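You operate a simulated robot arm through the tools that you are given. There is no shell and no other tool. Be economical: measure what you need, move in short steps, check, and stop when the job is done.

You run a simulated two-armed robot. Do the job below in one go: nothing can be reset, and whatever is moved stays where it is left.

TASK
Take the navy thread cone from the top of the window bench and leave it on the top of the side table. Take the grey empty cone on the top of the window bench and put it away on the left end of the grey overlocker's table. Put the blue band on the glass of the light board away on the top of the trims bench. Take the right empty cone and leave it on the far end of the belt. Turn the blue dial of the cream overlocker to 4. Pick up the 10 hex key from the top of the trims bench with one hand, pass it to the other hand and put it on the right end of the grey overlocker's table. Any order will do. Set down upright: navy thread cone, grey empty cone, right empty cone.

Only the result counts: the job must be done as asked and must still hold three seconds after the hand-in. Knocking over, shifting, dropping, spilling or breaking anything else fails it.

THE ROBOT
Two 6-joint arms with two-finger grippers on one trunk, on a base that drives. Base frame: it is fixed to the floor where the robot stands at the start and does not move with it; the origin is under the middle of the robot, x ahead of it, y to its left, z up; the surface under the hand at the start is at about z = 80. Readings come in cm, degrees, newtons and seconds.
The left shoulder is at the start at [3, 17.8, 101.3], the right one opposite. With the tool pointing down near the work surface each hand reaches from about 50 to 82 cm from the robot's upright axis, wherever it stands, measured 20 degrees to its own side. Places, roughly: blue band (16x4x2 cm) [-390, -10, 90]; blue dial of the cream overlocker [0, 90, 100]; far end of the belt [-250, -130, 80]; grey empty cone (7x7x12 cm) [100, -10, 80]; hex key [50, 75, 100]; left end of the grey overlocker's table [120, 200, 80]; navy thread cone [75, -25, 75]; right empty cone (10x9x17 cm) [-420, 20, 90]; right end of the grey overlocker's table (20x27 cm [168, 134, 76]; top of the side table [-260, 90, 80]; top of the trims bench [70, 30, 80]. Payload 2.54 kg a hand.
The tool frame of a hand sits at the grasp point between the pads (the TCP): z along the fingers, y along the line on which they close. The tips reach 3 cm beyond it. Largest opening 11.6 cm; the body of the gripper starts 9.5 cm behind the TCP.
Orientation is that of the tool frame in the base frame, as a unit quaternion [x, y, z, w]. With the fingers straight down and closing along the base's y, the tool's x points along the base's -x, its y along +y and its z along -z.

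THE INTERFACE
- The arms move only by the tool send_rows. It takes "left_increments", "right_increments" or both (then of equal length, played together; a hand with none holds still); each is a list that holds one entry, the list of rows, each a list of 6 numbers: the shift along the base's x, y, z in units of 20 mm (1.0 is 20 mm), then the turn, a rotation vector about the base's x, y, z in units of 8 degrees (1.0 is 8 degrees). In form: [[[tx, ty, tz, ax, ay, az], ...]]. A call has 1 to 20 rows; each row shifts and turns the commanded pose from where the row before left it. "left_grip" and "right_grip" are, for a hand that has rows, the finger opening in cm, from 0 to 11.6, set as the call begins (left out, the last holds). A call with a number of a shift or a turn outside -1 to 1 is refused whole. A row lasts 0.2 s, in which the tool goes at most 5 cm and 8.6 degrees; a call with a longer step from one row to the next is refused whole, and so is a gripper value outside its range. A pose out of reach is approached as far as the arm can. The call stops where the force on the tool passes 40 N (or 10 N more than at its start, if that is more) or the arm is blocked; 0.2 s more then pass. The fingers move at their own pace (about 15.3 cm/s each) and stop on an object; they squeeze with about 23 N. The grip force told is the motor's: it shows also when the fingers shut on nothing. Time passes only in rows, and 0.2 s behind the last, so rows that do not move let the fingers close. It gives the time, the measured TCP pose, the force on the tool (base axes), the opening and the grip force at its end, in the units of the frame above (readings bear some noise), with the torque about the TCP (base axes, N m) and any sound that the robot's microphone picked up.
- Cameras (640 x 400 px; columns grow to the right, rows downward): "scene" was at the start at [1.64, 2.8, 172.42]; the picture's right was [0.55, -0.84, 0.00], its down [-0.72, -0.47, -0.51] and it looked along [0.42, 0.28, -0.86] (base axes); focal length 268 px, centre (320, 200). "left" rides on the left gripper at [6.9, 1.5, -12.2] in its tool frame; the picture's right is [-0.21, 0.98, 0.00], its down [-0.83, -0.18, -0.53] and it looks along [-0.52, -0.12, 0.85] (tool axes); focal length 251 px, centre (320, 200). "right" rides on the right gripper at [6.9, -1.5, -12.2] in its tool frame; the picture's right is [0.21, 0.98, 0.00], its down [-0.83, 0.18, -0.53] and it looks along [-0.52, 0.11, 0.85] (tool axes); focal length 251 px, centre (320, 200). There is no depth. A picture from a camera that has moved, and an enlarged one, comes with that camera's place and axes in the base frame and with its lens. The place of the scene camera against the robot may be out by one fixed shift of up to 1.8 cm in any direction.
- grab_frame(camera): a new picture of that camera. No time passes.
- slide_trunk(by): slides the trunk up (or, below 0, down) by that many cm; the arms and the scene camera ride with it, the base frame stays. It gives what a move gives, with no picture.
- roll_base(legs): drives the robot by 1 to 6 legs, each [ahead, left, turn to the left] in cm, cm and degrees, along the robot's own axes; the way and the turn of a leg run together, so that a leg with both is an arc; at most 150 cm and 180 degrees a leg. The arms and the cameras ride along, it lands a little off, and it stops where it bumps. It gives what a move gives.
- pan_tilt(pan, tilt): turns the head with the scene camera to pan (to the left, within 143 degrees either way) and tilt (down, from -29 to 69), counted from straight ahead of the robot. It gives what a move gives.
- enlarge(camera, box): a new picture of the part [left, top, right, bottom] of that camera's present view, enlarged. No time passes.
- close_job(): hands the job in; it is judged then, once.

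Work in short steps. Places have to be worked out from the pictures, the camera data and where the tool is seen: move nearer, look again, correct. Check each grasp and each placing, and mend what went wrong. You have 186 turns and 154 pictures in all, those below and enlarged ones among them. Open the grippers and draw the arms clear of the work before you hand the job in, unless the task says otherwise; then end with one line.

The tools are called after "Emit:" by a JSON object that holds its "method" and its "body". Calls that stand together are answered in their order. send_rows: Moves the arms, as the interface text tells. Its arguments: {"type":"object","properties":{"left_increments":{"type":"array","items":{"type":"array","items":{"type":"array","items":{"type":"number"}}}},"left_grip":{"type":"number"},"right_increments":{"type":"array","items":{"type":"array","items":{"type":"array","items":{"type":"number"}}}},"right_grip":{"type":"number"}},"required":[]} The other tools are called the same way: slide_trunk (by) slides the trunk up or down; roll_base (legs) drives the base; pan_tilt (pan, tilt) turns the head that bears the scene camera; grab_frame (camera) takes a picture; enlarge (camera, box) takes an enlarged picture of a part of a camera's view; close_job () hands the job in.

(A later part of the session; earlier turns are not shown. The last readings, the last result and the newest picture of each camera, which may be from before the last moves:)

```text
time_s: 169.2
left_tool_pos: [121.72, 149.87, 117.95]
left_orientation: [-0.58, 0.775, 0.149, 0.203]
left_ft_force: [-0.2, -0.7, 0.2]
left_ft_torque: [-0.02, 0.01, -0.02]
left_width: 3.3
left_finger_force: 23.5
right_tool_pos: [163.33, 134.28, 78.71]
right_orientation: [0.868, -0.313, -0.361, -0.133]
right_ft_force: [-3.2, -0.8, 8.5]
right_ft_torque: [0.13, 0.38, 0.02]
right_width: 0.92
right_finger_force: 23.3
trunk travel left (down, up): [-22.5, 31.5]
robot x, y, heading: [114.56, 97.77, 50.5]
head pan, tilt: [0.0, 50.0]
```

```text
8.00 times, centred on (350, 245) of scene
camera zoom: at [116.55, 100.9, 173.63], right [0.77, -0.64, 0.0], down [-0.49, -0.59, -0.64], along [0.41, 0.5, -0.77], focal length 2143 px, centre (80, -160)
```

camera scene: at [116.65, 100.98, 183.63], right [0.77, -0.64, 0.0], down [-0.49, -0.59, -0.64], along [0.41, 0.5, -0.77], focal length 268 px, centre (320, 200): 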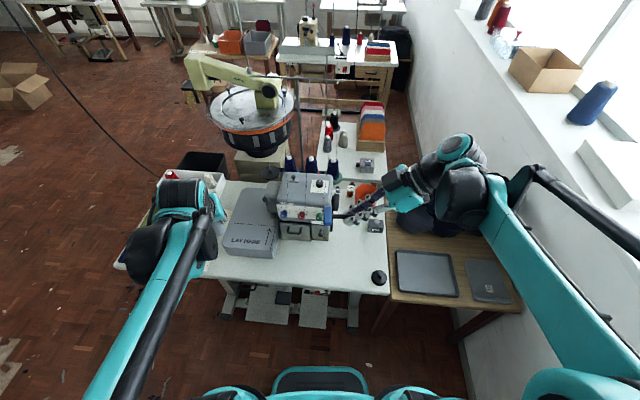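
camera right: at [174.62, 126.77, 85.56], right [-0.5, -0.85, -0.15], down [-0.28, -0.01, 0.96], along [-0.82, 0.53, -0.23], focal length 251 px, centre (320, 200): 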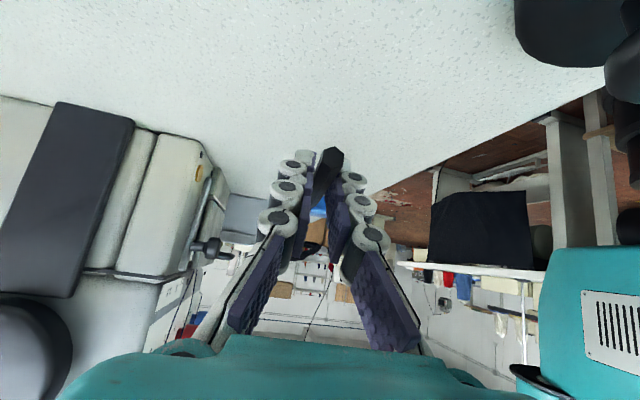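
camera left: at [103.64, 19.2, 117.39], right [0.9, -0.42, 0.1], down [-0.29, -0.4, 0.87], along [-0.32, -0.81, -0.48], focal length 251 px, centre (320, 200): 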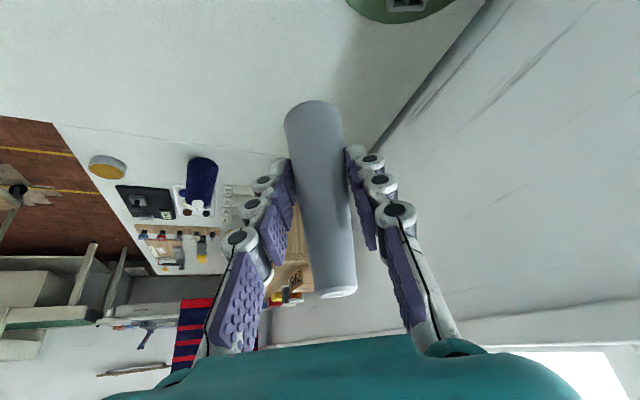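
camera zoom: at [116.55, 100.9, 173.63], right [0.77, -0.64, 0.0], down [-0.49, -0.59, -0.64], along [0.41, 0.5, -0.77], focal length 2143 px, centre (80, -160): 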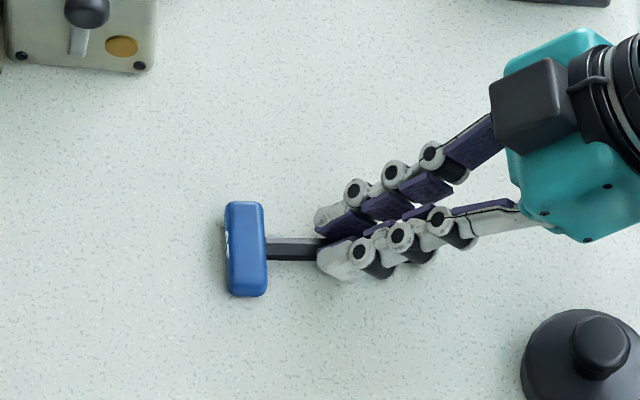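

Gripped again. Lift 1 cm, shift right by (5, -1.5) cm, lower, release and withdraw.

Emit:
{"method": "send_rows", "body": {"right_increments": [[[0, 0, 0.5, 0, 0, 0], [0.5, -0.15, 0, 0, 0, 0], [0.5, -0.15, 0, 0, 0, 0], [0.5, -0.15, 0, 0, 0, 0], [0.5, -0.15, 0, 0, 0, 0], [0.5, -0.15, 0, 0, 0, 0], [0, 0, -0.2, 0, 0, 0], [0, 0, -0.2, 0, 0, 0]]]}}

Emit:
{"method": "send_rows", "body": {"right_increments": [[[0, 0, 0, 0, 0, 0], [0, 0, 0, 0, 0, 0], [0.2, -0.16, 0.25, 0, 0, 0], [0.5, -0.41, 0.65, 0, 0, 0], [0.5, -0.41, 0.7, 0, 0, 0], [0.2, -0.16, 1, 0, 0, 0], [0, 0, 1, 0, 0, 0], [0, 0, 1, 0, 0, 0], [0, 0, 1, 0, 0, 0], [0, 0, 1, 0, 0, 0], [-0.5, -0.5, 1, 0, 0, 0], [-0.5, -0.5, 1, 0, 0, 0], [-0.5, -0.5, 1, 0, 0, 0], [-0.5, -0.5, 1, 0, 0, 0], [-0.5, -0.5, 1, 0, 0, 0], [-0.5, -0.5, 1, 0, 0, 0], [-0.5, -0.5, 1, 0, 0, 0], [-0.5, -0.5, 1, 0, 0, 0]]], "right_grip": 4}}

Emit:
{"method": "grab_frame", "body": {"camera": "scene"}}

```text
time_s: 171.0
left_tool_pos: [121.98, 149.87, 117.96]
left_orientation: [-0.581, 0.774, 0.15, 0.201]
left_ft_force: [0.2, 0.2, -0.1]
left_ft_torque: [0.01, 0.01, -0.02]
left_width: 3.31
left_finger_force: 22.5
right_tool_pos: [168.24, 132.65, 78.93]
right_orientation: [0.868, -0.312, -0.362, -0.132]
right_ft_force: [-0.8, 0.0, -0.8]
right_ft_torque: [-0.01, 0.03, 0.01]
right_width: 0.91
right_finger_force: 23.1
trunk travel left (down, up): [-22.5, 31.5]
robot x, y, heading: [114.5, 98.18, 50.1]
head pan, tilt: [0.0, 50.0]
```

```text
time_s: 174.8
left_tool_pos: [121.88, 149.95, 117.93]
left_orientation: [-0.58, 0.775, 0.15, 0.202]
left_ft_force: [-0.2, 0.1, -0.5]
left_ft_torque: [0.0, -0.01, -0.02]
left_width: 3.29
left_finger_force: 23.0
right_tool_pos: [162.98, 122.15, 108.09]
right_orientation: [0.868, -0.314, -0.362, -0.133]
right_ft_force: [-0.9, 0.0, 0.1]
right_ft_torque: [0.02, -0.05, 0.0]
right_width: 4.0
right_finger_force: 0.1
trunk travel left (down, up): [-22.5, 31.5]
robot x, y, heading: [114.45, 98.06, 50.4]
head pan, tilt: [0.0, 50.0]
```

```text
65 pictures are left
camera scene: at [116.56, 100.91, 173.63], right [0.77, -0.64, 0.0], down [-0.49, -0.59, -0.64], along [0.41, 0.5, -0.77], focal length 268 px, centre (320, 200)
```

scene: 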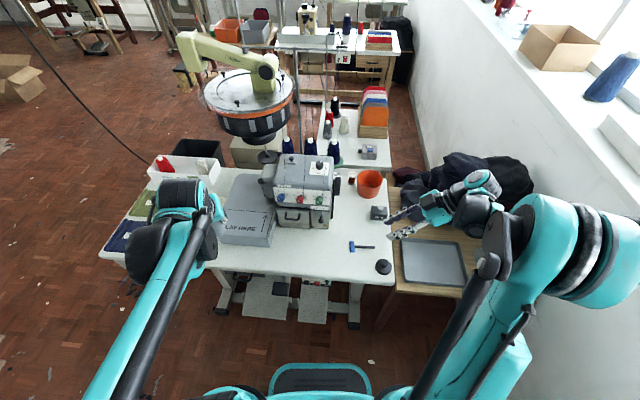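

Key is well placed on the right end. Bring the right hand back to a neutral pose and drive 41 cm left to the table's left end.

Emit:
{"method": "send_rows", "body": {"right_increments": [[[-0.21, -0.255, 0.39, -0.6, -0.72, 0], [-0.21, -0.255, 0.39, -0.6, -0.72, 0], [-0.21, -0.255, 0.39, -0.6, -0.72, 0], [-0.21, -0.255, 0.39, -0.6, -0.72, 0], [-0.21, -0.255, 0.39, -0.6, -0.72, 0], [-0.21, -0.255, 0.39, -0.6, -0.72, 0], [-0.21, -0.255, 0.39, 0, 0, -0.94], [-0.21, -0.255, 0.39, 0, 0, -0.94], [-0.21, -0.255, 0.39, 0, 0, -0.94], [-0.21, -0.255, 0.39, 0, 0, -0.94], [-0.21, -0.255, 0.39, 0, 0, -0.94], [-0.21, -0.255, 0.39, 0, 0, -0.94], [-0.21, -0.255, 0.39, 0, 0, -0.94], [-0.21, -0.255, 0.39, 0, 0, -0.94], [-0.21, -0.255, 0.39, 0, 0, -0.94], [-0.21, -0.255, 0.39, 0, 0, -0.94], [-0.21, -0.255, 0.39, 0, 0, -0.94], [-0.21, -0.255, 0.39, 0, 0, -0.94]]]}}

Emit:
{"method": "roll_base", "body": {"legs": [[0, 41, 0]]}}

Emit:
{"method": "pan_tilt", "body": {"pan": 25, "tilt": 55}}

Emit:
{"method": "grab_frame", "body": {"camera": "scene"}}

Emit:
{"method": "grab_frame", "body": {"camera": "left"}}

```text
time_s: 178.6
left_tool_pos: [121.85, 149.98, 117.98]
left_orientation: [-0.58, 0.775, 0.15, 0.201]
left_ft_force: [-0.3, 0.0, 0.3]
left_ft_torque: [-0.01, 0.02, 0.0]
left_width: 3.28
left_finger_force: 22.7
right_tool_pos: [155.45, 113.22, 122.32]
right_orientation: [-0.422, 0.907, 0.0, 0.003]
right_ft_force: [-0.6, 0.1, 0.2]
right_ft_torque: [-0.01, -0.01, 0.01]
right_width: 4.01
right_finger_force: 0.1
trunk travel left (down, up): [-22.5, 31.5]
robot x, y, heading: [114.62, 98.28, 50.6]
head pan, tilt: [0.0, 50.0]
```

```text
time_s: 181.2
left_tool_pos: [90.03, 175.54, 117.95]
left_orientation: [-0.583, 0.772, 0.15, 0.202]
left_ft_force: [-0.7, -0.7, -0.8]
left_ft_torque: [0.0, -0.05, -0.01]
left_width: 3.25
left_finger_force: 22.8
right_tool_pos: [124.03, 139.2, 122.44]
right_orientation: [-0.428, 0.904, 0.0, 0.002]
right_ft_force: [-0.2, 0.6, 0.1]
right_ft_torque: [-0.04, -0.01, -0.01]
right_width: 4.01
right_finger_force: 0.1
trunk travel left (down, up): [-22.5, 31.5]
robot x, y, heading: [83.07, 123.67, 50.8]
head pan, tilt: [0.0, 50.0]
```

```text
time_s: 182.0
left_tool_pos: [90.16, 175.61, 118.07]
left_orientation: [-0.583, 0.773, 0.15, 0.201]
left_ft_force: [-0.4, -0.1, -0.3]
left_ft_torque: [0.01, 0.03, 0.0]
left_width: 3.28
left_finger_force: 23.0
right_tool_pos: [124.07, 139.11, 122.37]
right_orientation: [-0.428, 0.904, 0.001, 0.003]
right_ft_force: [-0.7, -1.2, -0.1]
right_ft_torque: [0.01, 0.02, 0.03]
right_width: 3.99
right_finger_force: 0.0
trunk travel left (down, up): [-22.5, 31.5]
robot x, y, heading: [83.54, 123.77, 51.0]
head pan, tilt: [25.0, 55.0]
```

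```text
64 pictures are left
camera scene: at [82.25, 127.64, 172.98], right [0.97, -0.24, 0.0], down [-0.2, -0.79, -0.57], along [0.14, 0.56, -0.82], focal length 268 px, centre (320, 200)
```

scene: 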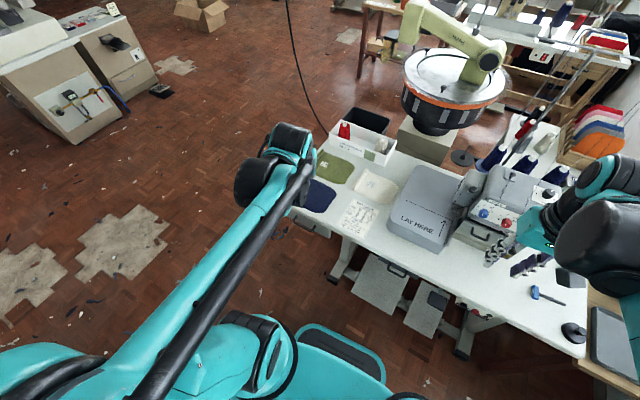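

```text
63 pictures are left
camera left: at [85.37, 164.59, 125.28], right [-0.89, 0.45, 0.1], down [0.3, 0.4, 0.87], along [0.35, 0.8, -0.48], focal length 251 px, centre (320, 200)
```

left: 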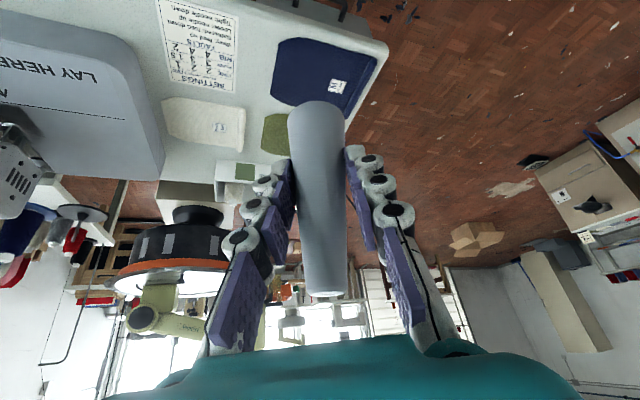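

Emit:
{"method": "enlarge", "body": {"camera": "scene", "box": [300, 130, 428, 250]}}

```text
3.33 times, centred on (364, 190) of scene
camera zoom: at [82.25, 127.64, 172.98], right [0.97, -0.24, 0.0], down [-0.2, -0.79, -0.57], along [0.14, 0.56, -0.82], focal length 893 px, centre (173, 233)
```

zoom: 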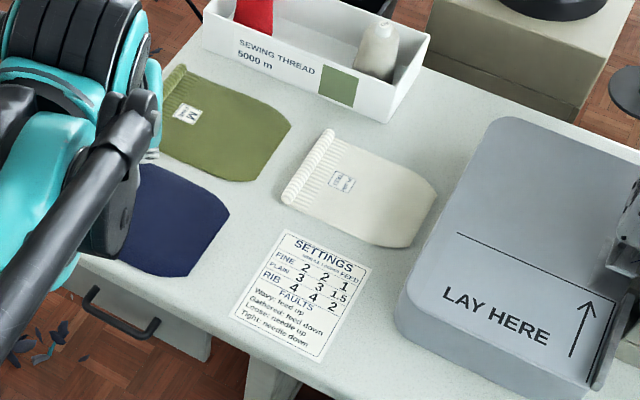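

A bare gap between the cloths and the settings sheet is near [111.5, 194.5]. Move the cone above it.

Emit:
{"method": "send_rows", "body": {"left_increments": [[[0.9, 0.79, -0.5, 0, 0, 0], [0.9, 0.79, -0.5, 0, 0, 0], [0.9, 0.79, -0.5, 0, 0, 0], [0.9, 0.79, -0.5, 0, 0, 0], [0.9, 0.79, -0.5, 0, 0, 0], [0.9, 0.79, -0.5, 0, 0, 0], [0.9, 0.79, -0.5, 0, 0, 0], [0.9, 0.79, -0.5, 0, 0, 0], [0.9, 0.79, -0.5, 0, 0, 0], [0.9, 0.79, -0.5, 0, 0, 0], [0.9, 0.79, -1, 0, 0, 0], [0.9, 0.79, -1, 0, 0, 0]]]}}

Emit:
{"method": "grab_frame", "body": {"camera": "left"}}

Emit:
{"method": "enlarge", "body": {"camera": "scene", "box": [300, 130, 428, 250]}}

```text
time_s: 184.6
left_tool_pos: [112.0, 194.92, 103.81]
left_orientation: [-0.582, 0.773, 0.15, 0.201]
left_ft_force: [0.4, -0.3, -0.7]
left_ft_torque: [0.0, 0.01, 0.01]
left_width: 3.29
left_finger_force: 22.7
right_tool_pos: [124.14, 139.17, 122.29]
right_orientation: [-0.427, 0.904, 0.001, 0.002]
right_ft_force: [0.2, 0.6, 0.1]
right_ft_torque: [-0.02, 0.02, 0.0]
right_width: 3.99
right_finger_force: 0.0
trunk travel left (down, up): [-22.5, 31.5]
robot x, y, heading: [83.4, 123.38, 50.7]
head pan, tilt: [25.0, 55.0]
```

```text
61 pictures are left
camera left: at [107.24, 183.82, 111.21], right [-0.89, 0.45, 0.1], down [0.3, 0.4, 0.87], along [0.35, 0.8, -0.49], focal length 251 px, centre (320, 200)
```

left: 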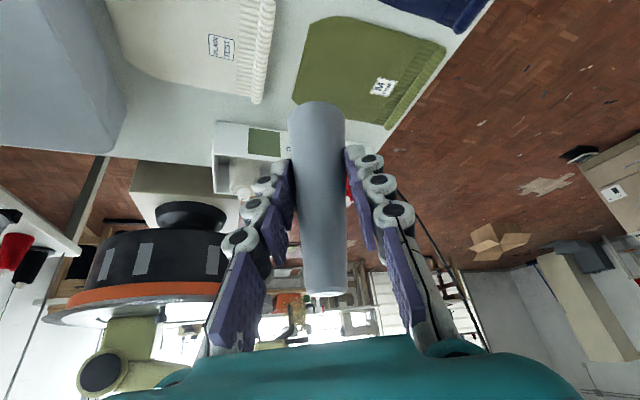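

```text
3.33 times, centred on (364, 190) of scene
camera zoom: at [82.38, 127.76, 172.97], right [0.97, -0.24, 0.0], down [-0.2, -0.79, -0.57], along [0.14, 0.56, -0.82], focal length 893 px, centre (173, 233)
```

zoom: 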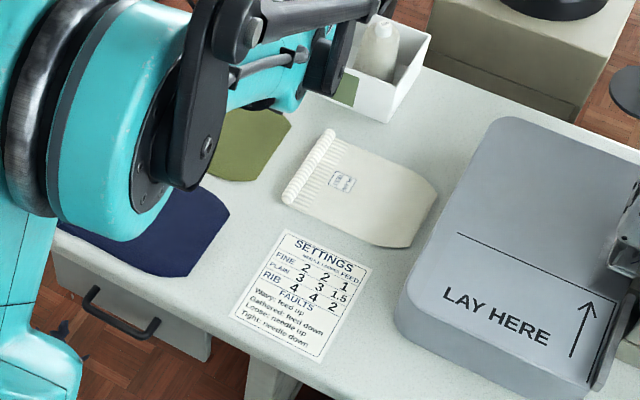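

Clear spot centre works out to [110.8, 194.2]. Descend there to about 1 cm above the table.

Emit:
{"method": "send_rows", "body": {"left_increments": [[[-0.15, -0.09, -1, 0, 0, 0], [-0.15, -0.09, -1, 0, 0, 0], [-0.15, -0.09, -1, 0, 0, 0], [-0.15, -0.09, -1, 0, 0, 0], [0, 0, -1, 0, 0, 0], [0, 0, -1, 0, 0, 0], [0, 0, -1, 0, 0, 0], [0, 0, -1, 0, 0, 0], [0, 0, -1, 0, 0, 0], [0, 0, -1, 0, 0, 0]]]}}

Emit:
{"method": "grab_frame", "body": {"camera": "left"}}

Emit:
{"method": "enlarge", "body": {"camera": "scene", "box": [300, 130, 428, 250]}}

```text
time_s: 186.8
left_tool_pos: [110.75, 193.94, 83.88]
left_orientation: [-0.583, 0.773, 0.151, 0.201]
left_ft_force: [-1.1, 0.5, -1.2]
left_ft_torque: [0.0, -0.04, -0.01]
left_width: 3.28
left_finger_force: 22.6
right_tool_pos: [124.18, 139.15, 122.31]
right_orientation: [-0.428, 0.904, 0.001, 0.003]
right_ft_force: [-0.3, -0.7, -0.1]
right_ft_torque: [0.01, 0.03, -0.02]
right_width: 4.02
right_finger_force: 0.0
trunk travel left (down, up): [-22.5, 31.5]
robot x, y, heading: [83.29, 123.38, 50.8]
head pan, tilt: [25.0, 55.0]
```

```text
59 pictures are left
camera left: at [105.86, 182.86, 91.29], right [-0.89, 0.45, 0.1], down [0.3, 0.4, 0.87], along [0.35, 0.8, -0.49], focal length 251 px, centre (320, 200)
```

left: 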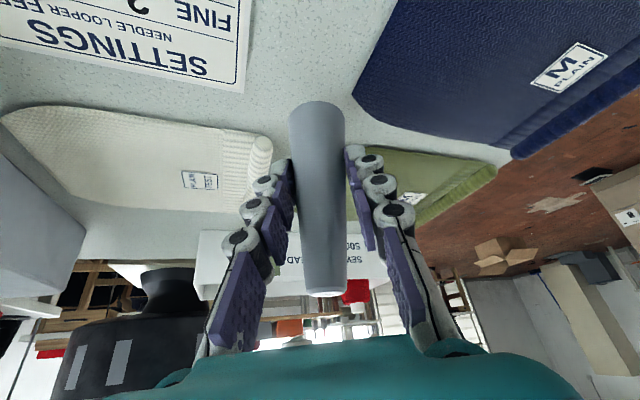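

```text
3.33 times, centred on (364, 190) of scene
camera zoom: at [82.28, 127.71, 172.97], right [0.97, -0.24, 0.0], down [-0.2, -0.79, -0.57], along [0.14, 0.56, -0.82], focal length 893 px, centre (173, 233)
```

zoom: 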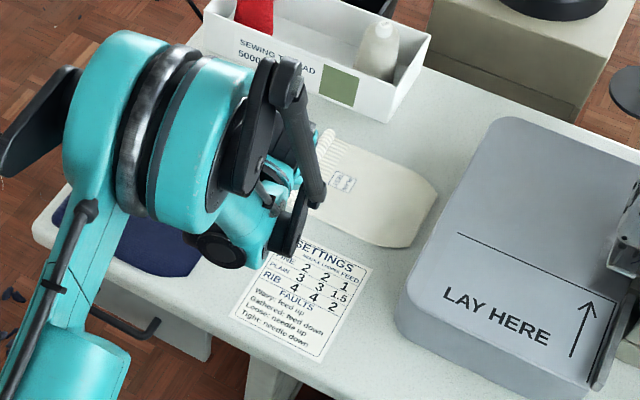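

The cone is over bare table between the cloths. Lower gently until it touches.

Emit:
{"method": "send_rows", "body": {"left_increments": [[[0, 0, -0.15, 0, 0, 0], [0, 0, -0.15, 0, 0, 0], [0, 0, -0.15, 0, 0, 0], [0, 0, -0.1, 0, 0, 0]]]}}

```text
time_s: 187.8
left_tool_pos: [110.67, 193.9, 82.7]
left_orientation: [-0.583, 0.773, 0.15, 0.201]
left_ft_force: [0.4, 1.0, 1.2]
left_ft_torque: [0.01, -0.03, 0.0]
left_width: 3.28
left_finger_force: 23.2
right_tool_pos: [124.11, 139.07, 122.17]
right_orientation: [-0.427, 0.904, 0.0, 0.003]
right_ft_force: [-0.6, 0.1, 0.1]
right_ft_torque: [0.05, 0.01, -0.01]
right_width: 4.01
right_finger_force: 0.0
trunk travel left (down, up): [-22.5, 31.5]
robot x, y, heading: [83.32, 123.87, 50.7]
head pan, tilt: [25.0, 55.0]
```

Emit:
{"method": "send_rows", "body": {"left_increments": [[[0, 0, -0.1, 0, 0, 0], [0, 0, -0.1, 0, 0, 0], [0, 0, -0.1, 0, 0, 0]]]}}

```text
time_s: 188.6
left_tool_pos: [110.51, 193.79, 82.19]
left_orientation: [-0.583, 0.773, 0.151, 0.201]
left_ft_force: [0.3, -0.3, -0.8]
left_ft_torque: [0.04, -0.01, 0.0]
left_width: 3.26
left_finger_force: 22.9
right_tool_pos: [124.04, 139.23, 122.18]
right_orientation: [-0.427, 0.904, 0.0, 0.003]
right_ft_force: [1.0, -0.3, -0.7]
right_ft_torque: [-0.03, 0.03, -0.06]
right_width: 3.99
right_finger_force: 0.0
trunk travel left (down, up): [-22.5, 31.5]
robot x, y, heading: [83.52, 123.93, 50.9]
head pan, tilt: [25.0, 55.0]
```

Emit:
{"method": "send_rows", "body": {"left_increments": [[[0, 0, -0.1, 0, 0, 0], [0, 0, -0.1, 0, 0, 0], [0, 0, -0.1, 0, 0, 0], [0, 0, -0.1, 0, 0, 0]]]}}

Emit:
{"method": "grab_frame", "body": {"camera": "left"}}

```text
time_s: 189.6
left_tool_pos: [110.47, 193.74, 81.75]
left_orientation: [-0.584, 0.772, 0.151, 0.203]
left_ft_force: [-1.6, 0.5, 33.2]
left_ft_torque: [0.33, -0.17, 0.23]
left_width: 3.34
left_finger_force: 22.9
right_tool_pos: [123.92, 138.9, 122.31]
right_orientation: [-0.427, 0.904, 0.001, 0.002]
right_ft_force: [-0.6, -0.7, 0.1]
right_ft_torque: [0.01, 0.0, 0.0]
right_width: 3.99
right_finger_force: 0.0
trunk travel left (down, up): [-22.5, 31.5]
robot x, y, heading: [83.19, 123.92, 51.0]
head pan, tilt: [25.0, 55.0]
```

```text
57 pictures are left
camera left: at [105.62, 182.66, 88.97], right [-0.89, 0.45, 0.1], down [0.3, 0.39, 0.87], along [0.35, 0.8, -0.48], focal length 251 px, centre (320, 200)
```

left: 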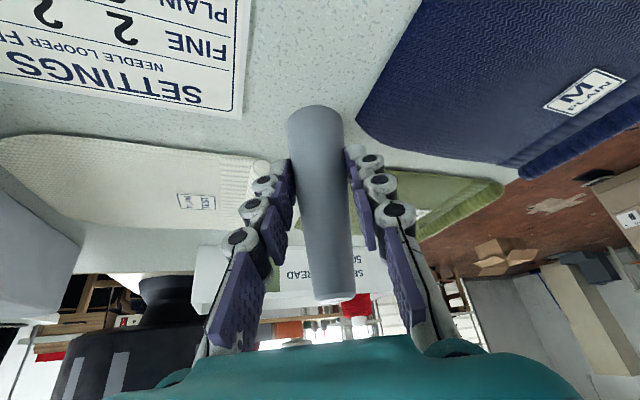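

Touching (33 N). Ease up 2 mm, open and back out along the tool axis.

Emit:
{"method": "send_rows", "body": {"left_increments": [[[0, 0, 0.1, 0, 0, 0], [0, 0, 0, 0, 0, 0]]]}}

Emit:
{"method": "send_rows", "body": {"left_increments": [[[0, 0, 0, 0, 0, 0], [0, 0, 0, 0, 0, 0], [-0.14, -0.47, 0.87, 0, 0, 0], [-0.14, -0.47, 0.87, 0, 0, 0], [-0.14, -0.47, 0.87, 0, 0, 0], [-0.14, -0.47, 0.87, 0, 0, 0], [-0.14, -0.47, 0.87, 0, 0, 0], [-0.14, -0.47, 0.87, 0, 0, 0], [-0.14, -0.47, 0.87, 0, 0, 0], [-0.14, -0.47, 0.87, 0, 0, 0]]], "left_grip": 8}}

Emit:
{"method": "grab_frame", "body": {"camera": "left"}}

```text
time_s: 190.2
left_tool_pos: [110.48, 193.76, 81.69]
left_orientation: [-0.584, 0.772, 0.152, 0.2]
left_ft_force: [-2.5, 0.3, 14.5]
left_ft_torque: [0.4, 0.03, 0.1]
left_width: 3.34
left_finger_force: 23.3
right_tool_pos: [123.93, 138.98, 122.22]
right_orientation: [-0.427, 0.904, 0.001, 0.003]
right_ft_force: [0.2, 1.6, -0.3]
right_ft_torque: [0.05, -0.04, 0.01]
right_width: 4.0
right_finger_force: 0.1
trunk travel left (down, up): [-22.5, 31.5]
robot x, y, heading: [83.03, 123.99, 50.9]
head pan, tilt: [25.0, 55.0]
```

```text
time_s: 192.4
left_tool_pos: [108.55, 186.33, 95.5]
left_orientation: [-0.584, 0.772, 0.15, 0.201]
left_ft_force: [0.6, -0.7, 0.1]
left_ft_torque: [0.01, 0.0, 0.0]
left_width: 7.97
left_finger_force: 0.0
right_tool_pos: [124.21, 139.15, 122.35]
right_orientation: [-0.427, 0.904, 0.0, 0.003]
right_ft_force: [0.0, -0.5, -0.8]
right_ft_torque: [0.02, -0.02, 0.01]
right_width: 3.99
right_finger_force: 0.1
trunk travel left (down, up): [-22.5, 31.5]
robot x, y, heading: [83.21, 123.85, 50.6]
head pan, tilt: [25.0, 55.0]
```

```text
56 pictures are left
camera left: at [103.71, 175.28, 102.85], right [-0.89, 0.45, 0.1], down [0.3, 0.39, 0.87], along [0.35, 0.8, -0.48], focal length 251 px, centre (320, 200)
```

left: 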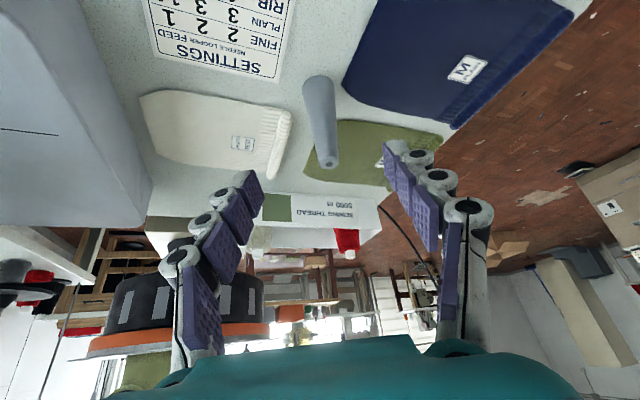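

Grey cone stands upright on the left end. Retract the left hand to a neutral carry pose, then drive out of the aisle toward the far side of the room.

Emit:
{"method": "send_rows", "body": {"left_increments": [[[-0.6, -0.5, 1, 0, 0, 0], [-0.69, -0.52, 1, -0.48, 0.14, 0], [-0.69, -0.52, 1, -0.48, 0.14, 0], [-0.69, -0.52, 1, -0.48, 0.14, 0], [-0.69, -0.52, 1, -0.48, 0.14, 0], [-0.69, -0.52, 1, -0.48, 0.14, 0], [-0.69, -0.52, 1, -0.48, 0.14, 0], [-0.69, -0.52, 1, -0.48, 0.14, 0], [-0.69, -0.52, 1, 0, 0, -0.8], [-0.69, -0.52, 1, 0, 0, -0.8], [-0.69, -0.52, 1, 0, 0, -0.8], [-0.69, -0.52, 1, 0, 0, -0.8]]]}}

Emit:
{"method": "roll_base", "body": {"legs": [[0, 0, 82.5], [118, 0, 0], [0, 0, 20], [60, 0, 0], [0, 0, 55]]}}

Emit:
{"method": "enlarge", "body": {"camera": "scene", "box": [0, 0, 640, 400]}}

```text
time_s: 195.0
left_tool_pos: [92.07, 173.79, 119.53]
left_orientation: [-0.409, 0.912, 0.004, 0.009]
left_ft_force: [0.0, 0.5, 1.0]
left_ft_torque: [0.0, -0.03, -0.02]
left_width: 8.02
left_finger_force: 0.0
right_tool_pos: [124.03, 139.02, 122.27]
right_orientation: [-0.427, 0.904, 0.001, 0.002]
right_ft_force: [-0.9, 0.5, -0.8]
right_ft_torque: [0.02, 0.03, 0.0]
right_width: 4.01
right_finger_force: 0.1
trunk travel left (down, up): [-22.5, 31.5]
robot x, y, heading: [83.11, 123.42, 50.8]
head pan, tilt: [25.0, 55.0]
```

```text
time_s: 211.1
left_tool_pos: [-76.98, 200.03, 119.51]
left_orientation: [0.977, 0.212, -0.009, 0.003]
left_ft_force: [-0.3, 0.1, 0.1]
left_ft_torque: [0.03, 0.01, -0.03]
left_width: 8.01
left_finger_force: 0.0
right_tool_pos: [-92.11, 244.94, 122.17]
right_orientation: [0.974, 0.229, -0.002, -0.001]
right_ft_force: [0.3, 0.2, 0.0]
right_ft_torque: [-0.02, -0.03, -0.03]
right_width: 4.01
right_finger_force: 0.0
trunk travel left (down, up): [-22.5, 31.5]
robot x, y, heading: [-48.73, 242.16, -153.2]
head pan, tilt: [25.0, 55.0]
```

```text
1.00 times, centred on (320, 200) of scene (not enlarged: the box is as wide or as high as the picture)
camera zoom: at [-51.47, 236.93, 172.98], right [-0.79, 0.62, 0.0], down [0.51, 0.64, -0.57], along [-0.35, -0.45, -0.82], focal length 268 px, centre (320, 200)
```

zoom: 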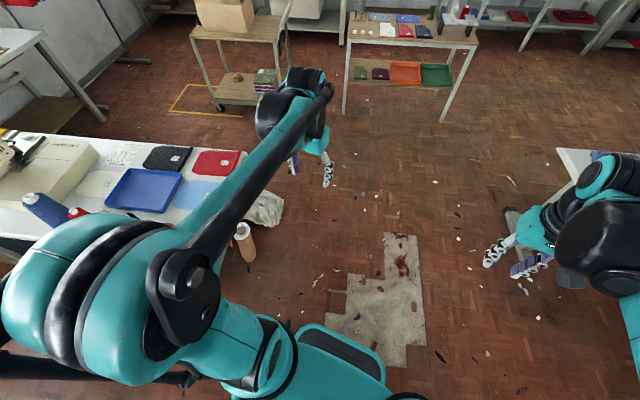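

Position good. Drive on across the open floor to about [-160, 180] and look toward the far benches.

Emit:
{"method": "roll_base", "body": {"legs": [[127, 0, 2.4]]}}

Emit:
{"method": "pan_tilt", "body": {"pan": 0, "tilt": 25}}

Emit:
{"method": "grab_frame", "body": {"camera": "scene"}}

```text
time_s: 217.5
left_tool_pos: [-188.5, 141.07, 119.51]
left_orientation: [0.975, 0.223, -0.009, 0.003]
left_ft_force: [-0.4, -0.2, -0.4]
left_ft_torque: [0.02, -0.02, -0.01]
left_width: 8.0
left_finger_force: 0.1
right_tool_pos: [-204.53, 185.45, 122.29]
right_orientation: [0.971, 0.24, -0.004, 0.0]
right_ft_force: [-0.4, 0.6, -0.2]
right_ft_torque: [-0.01, -0.01, -0.04]
right_width: 3.97
right_finger_force: 0.1
trunk travel left (down, up): [-22.5, 31.5]
robot x, y, heading: [-161.16, 183.62, -151.8]
head pan, tilt: [25.0, 55.0]
```

```text
time_s: 218.4
left_tool_pos: [-188.46, 141.0, 119.54]
left_orientation: [0.975, 0.223, -0.009, 0.003]
left_ft_force: [-0.9, 0.4, -0.6]
left_ft_torque: [0.01, 0.02, 0.0]
left_width: 7.98
left_finger_force: 0.0
right_tool_pos: [-204.61, 185.44, 122.36]
right_orientation: [0.971, 0.24, -0.003, -0.001]
right_ft_force: [-0.2, -0.5, 0.7]
right_ft_torque: [-0.02, 0.01, 0.03]
right_width: 4.01
right_finger_force: 0.1
trunk travel left (down, up): [-22.5, 31.5]
robot x, y, heading: [-161.31, 183.81, -151.8]
head pan, tilt: [0.0, 25.0]
```

```text
54 pictures are left
camera scene: at [-167.56, 179.88, 177.37], right [-0.47, 0.88, 0.0], down [0.37, 0.2, -0.91], along [-0.8, -0.43, -0.42], focal length 268 px, centre (320, 200)
```

scene: 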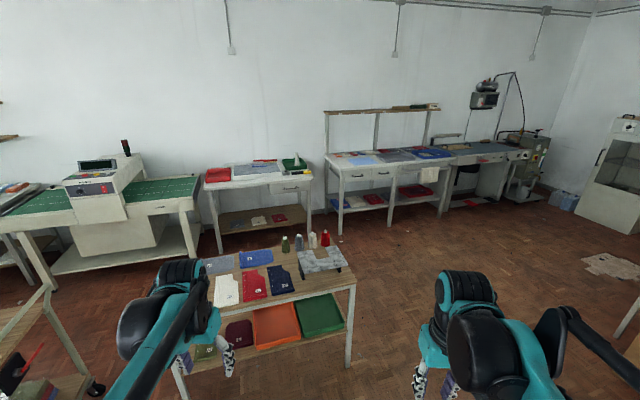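

The light board table is ahead-left; enlarge it and the belt.

Emit:
{"method": "enlarge", "body": {"camera": "scene", "box": [190, 140, 350, 240]}}

Emit:
{"method": "enlarge", "body": {"camera": "scene", "box": [0, 130, 220, 270]}}

```text
4.00 times, centred on (270, 190) of scene
camera zoom: at [-167.56, 179.88, 177.37], right [-0.47, 0.88, 0.0], down [0.37, 0.2, -0.91], along [-0.8, -0.43, -0.42], focal length 1072 px, centre (520, 240)
```

zoom: 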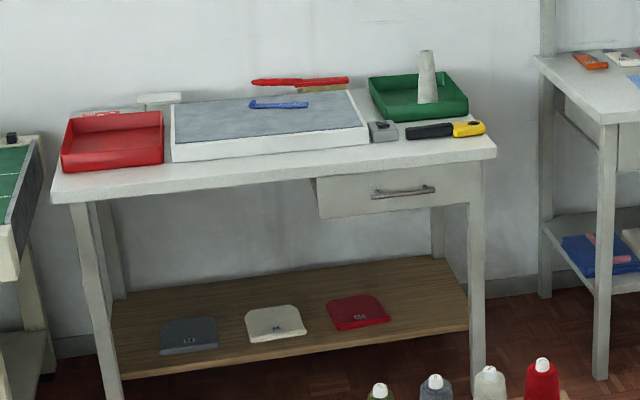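

```text
2.86 times, centred on (110, 200) of scene
camera zoom: at [-167.56, 179.88, 177.37], right [-0.47, 0.88, 0.0], down [0.37, 0.2, -0.91], along [-0.8, -0.43, -0.42], focal length 765 px, centre (920, 200)
```

zoom: 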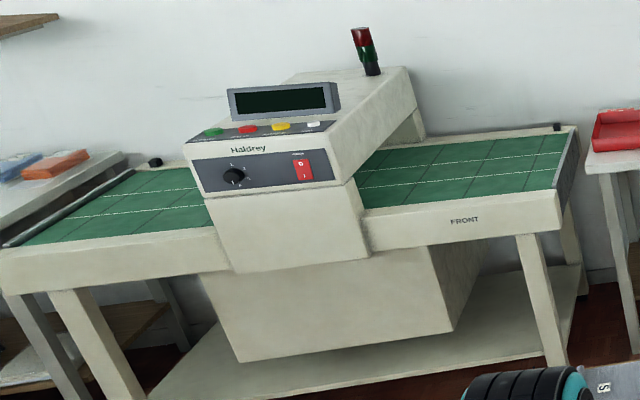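

Band on the glass and the cone in a green tray are visible. I drive around the right end of the side table toward the light board table.

Emit:
{"method": "roll_base", "body": {"legs": [[0, 0, -33], [129, 0, 0], [0, 0, 49], [94, 0, 0]]}}

Emit:
{"method": "pan_tilt", "body": {"pan": 15, "tilt": 40}}

Emit:
{"method": "grab_frame", "body": {"camera": "scene"}}

```text
time_s: 233.2
left_tool_pos: [-371.86, 80.65, 119.46]
left_orientation: [0.937, 0.35, -0.008, 0.004]
left_ft_force: [0.1, 0.6, 0.0]
left_ft_torque: [0.0, -0.02, -0.02]
left_width: 8.03
left_finger_force: 0.1
right_tool_pos: [-399.13, 119.24, 122.28]
right_orientation: [0.93, 0.367, -0.002, -0.001]
right_ft_force: [-0.8, 0.6, -0.2]
right_ft_torque: [0.03, -0.03, -0.01]
right_width: 3.98
right_finger_force: 0.0
trunk travel left (down, up): [-22.5, 31.5]
robot x, y, heading: [-356.59, 129.37, -136.3]
head pan, tilt: [0.0, 25.0]
```

```text
time_s: 233.9
left_tool_pos: [-371.84, 80.71, 119.53]
left_orientation: [0.937, 0.35, -0.009, 0.004]
left_ft_force: [-0.5, 0.7, 1.1]
left_ft_torque: [-0.02, 0.01, -0.01]
left_width: 7.97
left_finger_force: 0.0
right_tool_pos: [-399.06, 119.32, 122.2]
right_orientation: [0.93, 0.367, -0.003, 0.0]
right_ft_force: [0.2, 0.1, -0.6]
right_ft_torque: [0.0, 0.02, 0.01]
right_width: 4.0
right_finger_force: 0.1
trunk travel left (down, up): [-22.5, 31.5]
robot x, y, heading: [-357.03, 129.22, -136.8]
head pan, tilt: [15.0, 40.0]
```

```text
51 pictures are left
camera scene: at [-360.03, 123.08, 175.05], right [-0.85, 0.52, 0.0], down [0.34, 0.55, -0.77], along [-0.4, -0.65, -0.64], focal length 268 px, centre (320, 200)
```

scene: 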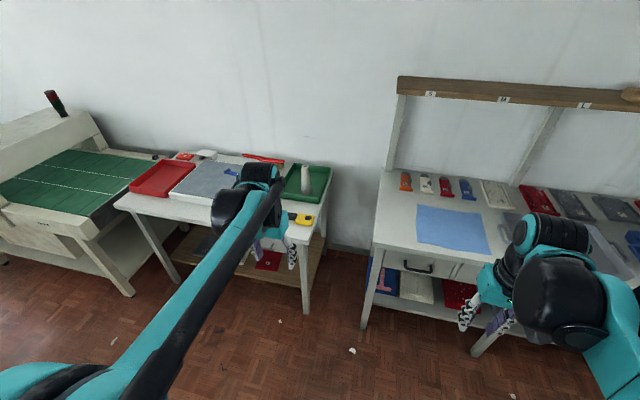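

Drive 54 ahead, then 58 left, to stand before the table with the band to the left and the cone to the right.

Emit:
{"method": "roll_base", "body": {"legs": [[0, 0, 1.8], [53, 0, 0], [0, 58, 0]]}}

Emit:
{"method": "pan_tilt", "body": {"pan": 0, "tilt": 50}}

Emit:
{"method": "grab_frame", "body": {"camera": "scene"}}

Emit:
{"method": "grab_frame", "body": {"camera": "right"}}

Emit:
{"method": "grab_frame", "body": {"camera": "left"}}

```text
time_s: 240.2
left_tool_pos: [-365.3, 3.21, 119.41]
left_orientation: [0.928, 0.372, -0.009, 0.004]
left_ft_force: [-0.2, 0.2, 0.3]
left_ft_torque: [0.01, 0.03, 0.0]
left_width: 8.01
left_finger_force: 0.0
right_tool_pos: [-394.26, 40.57, 122.33]
right_orientation: [0.921, 0.39, -0.003, -0.001]
right_ft_force: [0.4, 0.3, -0.6]
right_ft_torque: [0.0, -0.01, 0.0]
right_width: 4.01
right_finger_force: 0.1
trunk travel left (down, up): [-22.5, 31.5]
robot x, y, heading: [-352.11, 52.64, -133.7]
head pan, tilt: [15.0, 40.0]
```

```text
time_s: 240.9
left_tool_pos: [-365.39, 3.31, 119.45]
left_orientation: [0.928, 0.372, -0.009, 0.005]
left_ft_force: [0.6, -0.2, -0.3]
left_ft_torque: [-0.02, 0.01, 0.03]
left_width: 7.99
left_finger_force: 0.0
right_tool_pos: [-394.35, 40.62, 122.29]
right_orientation: [0.921, 0.389, -0.002, 0.0]
right_ft_force: [-0.3, -0.2, 0.8]
right_ft_torque: [0.03, -0.01, -0.02]
right_width: 4.0
right_finger_force: 0.1
trunk travel left (down, up): [-22.5, 31.5]
robot x, y, heading: [-352.56, 52.54, -134.1]
head pan, tilt: [0.0, 50.0]
```

```text
50 pictures are left
camera scene: at [-356.72, 48.14, 173.63], right [-0.72, 0.69, 0.0], down [0.53, 0.55, -0.64], along [-0.45, -0.46, -0.77], focal length 268 px, centre (320, 200)
```

scene: 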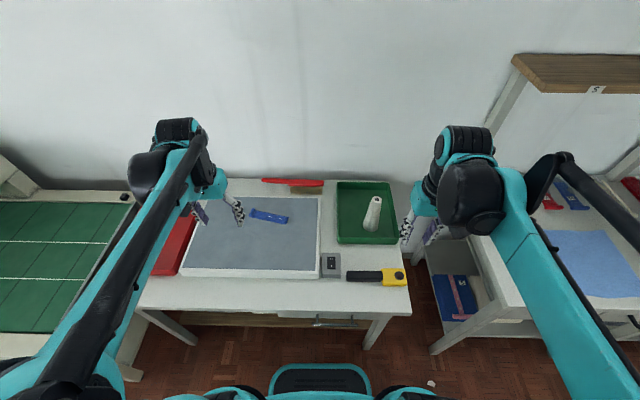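

```text
49 pictures are left
camera right: at [-390.5, 46.77, 134.45], right [0.85, -0.53, 0.0], down [-0.44, -0.72, 0.54], along [-0.28, -0.46, -0.84], focal length 251 px, centre (320, 200)
```

right: 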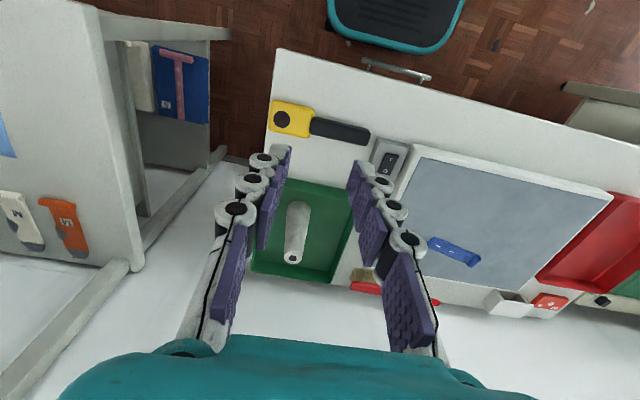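

```text
48 pictures are left
camera left: at [-359.17, 7.26, 131.58], right [0.52, -0.85, 0.01], down [-0.72, -0.43, 0.55], along [-0.47, -0.29, -0.84], focal length 251 px, centre (320, 200)
```

left: 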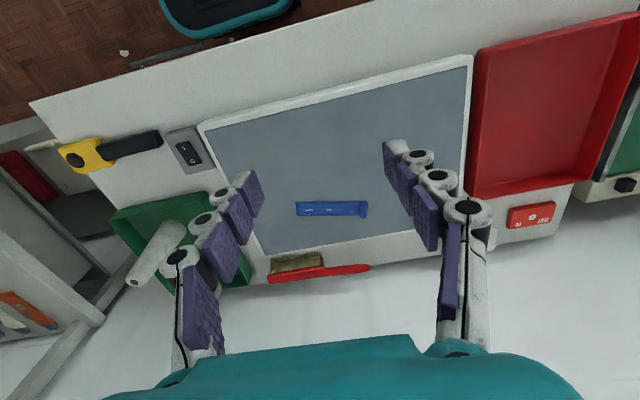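

Band is at [-384.9, -11.6, 86.6] lying along heading -58°, cone axis at [-414.9, 17.5], top z ≈ 98. I move both hands above their objects, yawing the left so it closes across the band.

Emit:
{"method": "send_rows", "body": {"left_increments": [[[-0.75, -0.573, -0.7, 0, 0, -0.983], [-0.75, -0.573, -0.7, 0, 0, -0.983], [-0.75, -0.573, -0.7, 0, 0, -0.983], [-0.75, -0.573, -0.7, 0, 0, -0.983], [-0.75, -0.573, -0.7, 0, 0, -0.983], [-0.75, -0.573, -0.7, 0, 0, -0.983], [-0.75, -0.573, -0.7, 0, 0, -0.983], [-0.75, -0.573, -0.7, 0, 0, -0.983], [-0.75, -0.573, -0.7, 0, 0, -0.983], [-0.75, -0.573, -0.7, 0, 0, -0.983], [-0.75, -0.573, -0.7, 0, 0, -0.983], [-0.75, -0.573, -0.7, 0, 0, -0.983], [-0.75, -0.573, -0.7, 0, 0, -0.983]]], "right_increments": [[[-0.79, -0.89, -0.5, 0, 0, 0], [-0.79, -0.89, -0.5, 0, 0, 0], [-0.79, -0.89, -0.5, 0, 0, 0], [-0.79, -0.89, -0.5, 0, 0, 0], [-0.79, -0.89, -0.5, 0, 0, 0], [-0.79, -0.89, -0.5, 0, 0, 0], [-0.79, -0.89, -0.5, 0, 0, 0], [-0.79, -0.89, -0.5, 0, 0, 0], [-0.79, -0.89, -0.5, 0, 0, 0], [-0.79, -0.89, -0.5, 0, 0, 0], [-0.79, -0.89, -0.5, 0, 0, 0], [-0.79, -0.89, -0.5, 0, 0, 0], [-0.79, -0.89, -0.5, 0, 0, 0]]], "left_grip": 7, "right_grip": 10}}

Emit:
{"method": "grab_frame", "body": {"camera": "left"}}

Emit:
{"method": "grab_frame", "body": {"camera": "right"}}

```text
time_s: 243.8
left_tool_pos: [-385.02, -11.77, 101.17]
left_orientation: [0.872, -0.489, -0.009, -0.006]
left_ft_force: [-0.5, -0.3, -1.4]
left_ft_torque: [0.03, -0.04, 0.03]
left_width: 6.97
left_finger_force: 0.2
right_tool_pos: [-414.86, 17.27, 109.16]
right_orientation: [0.921, 0.389, -0.002, -0.001]
right_ft_force: [-1.5, -0.9, 0.3]
right_ft_torque: [0.03, -0.02, -0.03]
right_width: 10.0
right_finger_force: 0.0
trunk travel left (down, up): [-22.5, 31.5]
robot x, y, heading: [-352.57, 52.37, -133.8]
head pan, tilt: [0.0, 50.0]
```

```text
47 pictures are left
camera left: at [-382.58, -18.55, 113.27], right [-0.95, -0.33, 0.0], down [-0.27, 0.79, 0.55], along [-0.18, 0.52, -0.83], focal length 251 px, centre (320, 200)
```

left: 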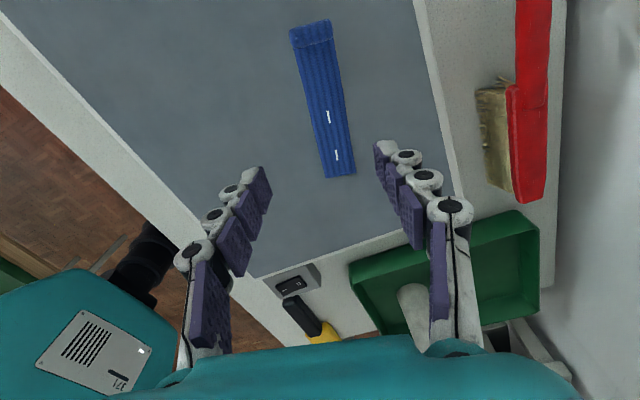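

```text
46 pictures are left
camera right: at [-411.16, 23.4, 121.43], right [0.85, -0.53, 0.0], down [-0.44, -0.72, 0.54], along [-0.28, -0.46, -0.84], focal length 251 px, centre (320, 200)
```

right: 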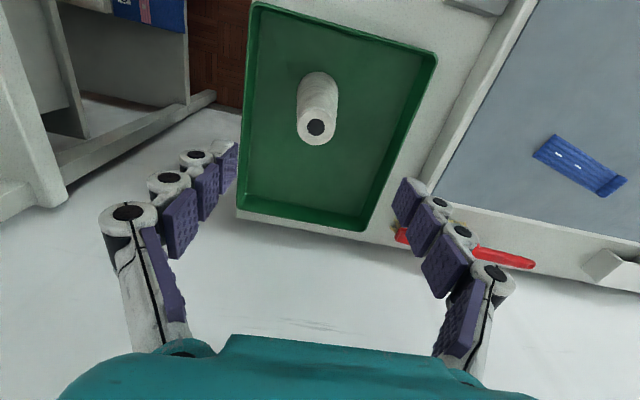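

Both aligned: band centre [-385.5, -12.6], cone axis [-415, 17.8]. Descend: left to z 90, right to z 91.5.

Emit:
{"method": "send_rows", "body": {"left_increments": [[[-0.1, -0.13, -0.62, 0, 0, 0], [-0.1, -0.13, -0.62, 0, 0, 0], [-0.05, -0.13, -0.62, 0, 0, 0], [0, 0, -0.62, 0, 0, 0], [0, 0, -0.62, 0, 0, 0], [0, 0, -0.62, 0, 0, 0], [0, 0, -0.62, 0, 0, 0], [0, 0, -0.62, 0, 0, 0], [0, 0, -0.6, 0, 0, 0]]], "right_increments": [[[-0.02, 0.09, -0.98, 0, 0, 0], [-0.02, 0.09, -0.98, 0, 0, 0], [-0.02, 0.09, -0.98, 0, 0, 0], [0, 0, -0.98, 0, 0, 0], [0, 0, -0.98, 0, 0, 0], [0, 0, -0.98, 0, 0, 0], [0, 0, -0.98, 0, 0, 0], [0, 0, -0.98, 0, 0, 0], [0, 0, -0.98, 0, 0, 0]]]}}

Emit:
{"method": "grab_frame", "body": {"camera": "left"}}

Emit:
{"method": "grab_frame", "body": {"camera": "right"}}

```text
time_s: 245.8
left_tool_pos: [-385.39, -12.4, 90.02]
left_orientation: [0.872, -0.489, -0.009, -0.005]
left_ft_force: [0.6, -0.7, 0.4]
left_ft_torque: [0.02, 0.0, -0.04]
left_width: 7.0
left_finger_force: 0.0
right_tool_pos: [-414.97, 17.96, 91.5]
right_orientation: [0.921, 0.389, -0.002, -0.001]
right_ft_force: [-0.3, 0.7, -0.3]
right_ft_torque: [0.0, -0.03, 0.03]
right_width: 9.97
right_finger_force: 0.2
trunk travel left (down, up): [-22.5, 31.5]
robot x, y, heading: [-352.2, 52.19, -133.8]
head pan, tilt: [0.0, 50.0]
```

```text
45 pictures are left
camera left: at [-383.01, -19.26, 102.16], right [-0.94, -0.33, 0.0], down [-0.27, 0.79, 0.55], along [-0.18, 0.52, -0.84], focal length 251 px, centre (320, 200)
```

left: 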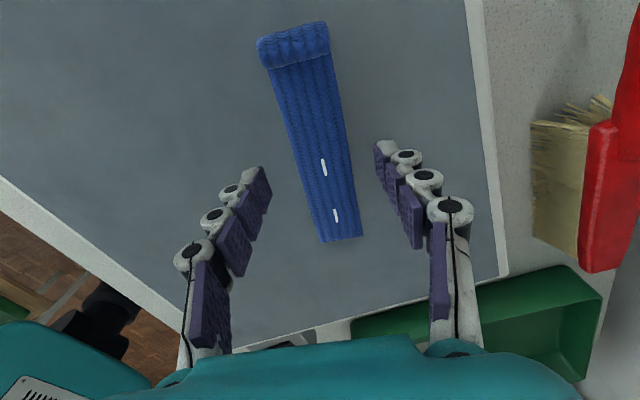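

```text
44 pictures are left
camera right: at [-411.15, 24.15, 103.67], right [0.85, -0.53, 0.0], down [-0.44, -0.72, 0.54], along [-0.28, -0.46, -0.84], focal length 251 px, centre (320, 200)
```

right: 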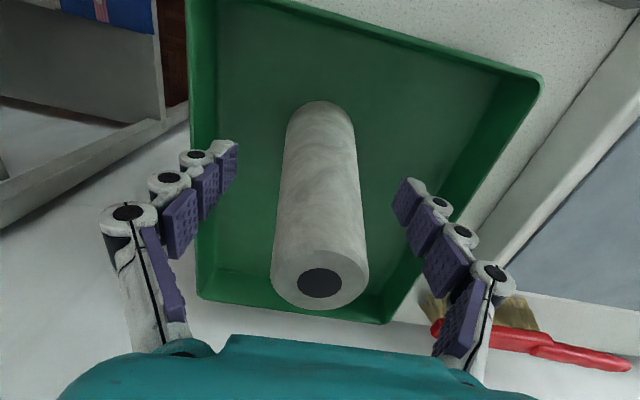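

Cone centred between right fingers; band centred between left. Close the right hand; lower the left slowly to the glass.

Emit:
{"method": "send_rows", "body": {"left_increments": [[[0, 0, -0.15, 0, 0, 0], [0, 0, -0.15, 0, 0, 0], [0, 0, -0.15, 0, 0, 0], [0, 0, -0.15, 0, 0, 0]]], "right_increments": [[[0, 0, 0, 0, 0, 0], [0, 0, 0, 0, 0, 0], [0, 0, 0, 0, 0, 0], [0, 0, 0, 0, 0, 0]]], "right_grip": 1}}

```text
time_s: 246.8
left_tool_pos: [-385.35, -12.34, 88.95]
left_orientation: [0.873, -0.488, -0.01, -0.004]
left_ft_force: [-0.1, 0.2, -1.0]
left_ft_torque: [-0.01, -0.02, 0.02]
left_width: 6.99
left_finger_force: 0.1
right_tool_pos: [-414.89, 18.07, 91.67]
right_orientation: [0.921, 0.389, -0.003, 0.0]
right_ft_force: [0.7, 0.4, 3.5]
right_ft_torque: [0.17, 0.08, 0.01]
right_width: 4.75
right_finger_force: 22.9
trunk travel left (down, up): [-22.5, 31.5]
robot x, y, heading: [-352.44, 52.28, -133.9]
head pan, tilt: [0.0, 50.0]
```

Cone gripped (4.75 cm). Continue lowering the left to contact.

Emit:
{"method": "send_rows", "body": {"left_increments": [[[0, 0, -0.1, 0, 0, 0], [0, 0, -0.1, 0, 0, 0], [0, 0, -0.1, 0, 0, 0], [0, 0, -0.1, 0, 0, 0]]]}}

Emit:
{"method": "grab_frame", "body": {"camera": "left"}}

```text
time_s: 247.8
left_tool_pos: [-385.29, -12.41, 88.19]
left_orientation: [0.873, -0.488, -0.009, -0.005]
left_ft_force: [0.2, -0.4, 0.4]
left_ft_torque: [0.0, -0.01, 0.01]
left_width: 6.98
left_finger_force: 0.0
right_tool_pos: [-414.9, 18.0, 91.71]
right_orientation: [0.921, 0.389, -0.003, 0.0]
right_ft_force: [-0.7, 1.5, 3.1]
right_ft_torque: [0.05, 0.03, 0.01]
right_width: 4.77
right_finger_force: 22.4
trunk travel left (down, up): [-22.5, 31.5]
robot x, y, heading: [-352.36, 51.89, -133.9]
head pan, tilt: [0.0, 50.0]
```

```text
43 pictures are left
camera left: at [-382.88, -19.24, 100.27], right [-0.94, -0.33, 0.01], down [-0.27, 0.79, 0.55], along [-0.18, 0.52, -0.84], focal length 251 px, centre (320, 200)
```

left: 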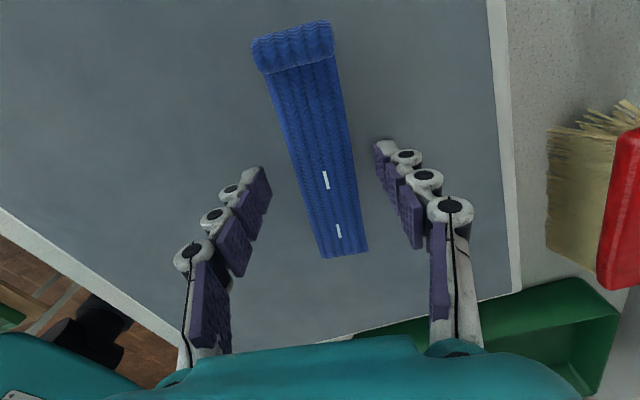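

Emit:
{"method": "send_rows", "body": {"left_increments": [[[0, 0, -0.1, 0, 0, 0], [0, 0, -0.1, 0, 0, 0], [0, 0, -0.1, 0, 0, 0], [0, 0, -0.1, 0, 0, 0], [0, 0, -0.1, 0, 0, 0]]]}}

```text
time_s: 249.1
left_tool_pos: [-384.85, -12.14, 88.0]
left_orientation: [0.873, -0.488, -0.007, -0.001]
left_ft_force: [7.8, 1.8, 52.0]
left_ft_torque: [0.14, -1.38, 0.16]
left_width: 3.84
left_finger_force: 42.5
right_tool_pos: [-414.64, 18.4, 92.08]
right_orientation: [0.921, 0.39, -0.006, 0.003]
right_ft_force: [0.5, 0.7, 0.6]
right_ft_torque: [-0.04, 0.03, -0.01]
right_width: 4.8
right_finger_force: 23.1
trunk travel left (down, up): [-22.5, 31.5]
robot x, y, heading: [-352.8, 52.56, -134.0]
head pan, tilt: [0.0, 50.0]
stopped in row 5 (left hand): the force on the tool passed its limit at 53 N (the readings are from after the stop); the commanded pose is now the measured one
```

Contact with the glass; ease up 4 mm at once, then check.

Emit:
{"method": "send_rows", "body": {"left_increments": [[[0, 0, 0.1, 0, 0, 0], [0, 0, 0.1, 0, 0, 0]]]}}

Emit:
{"method": "grab_frame", "body": {"camera": "left"}}

```text
time_s: 249.7
left_tool_pos: [-385.37, -12.54, 87.81]
left_orientation: [0.873, -0.488, -0.008, -0.005]
left_ft_force: [-1.7, 1.7, 5.0]
left_ft_torque: [0.06, -0.07, 0.05]
left_width: 6.9
left_finger_force: 0.1
right_tool_pos: [-414.89, 18.09, 91.55]
right_orientation: [0.921, 0.39, -0.003, 0.0]
right_ft_force: [0.9, -0.1, 0.2]
right_ft_torque: [0.03, 0.04, 0.0]
right_width: 4.78
right_finger_force: 22.7
trunk travel left (down, up): [-22.5, 31.5]
robot x, y, heading: [-352.3, 52.47, -134.2]
head pan, tilt: [0.0, 50.0]
```

```text
42 pictures are left
camera left: at [-382.93, -19.26, 99.76], right [-0.94, -0.33, 0.01], down [-0.27, 0.79, 0.55], along [-0.19, 0.52, -0.84], focal length 251 px, centre (320, 200)
```

left: 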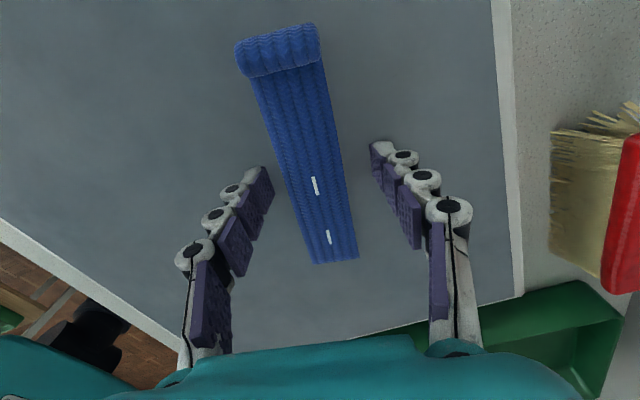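

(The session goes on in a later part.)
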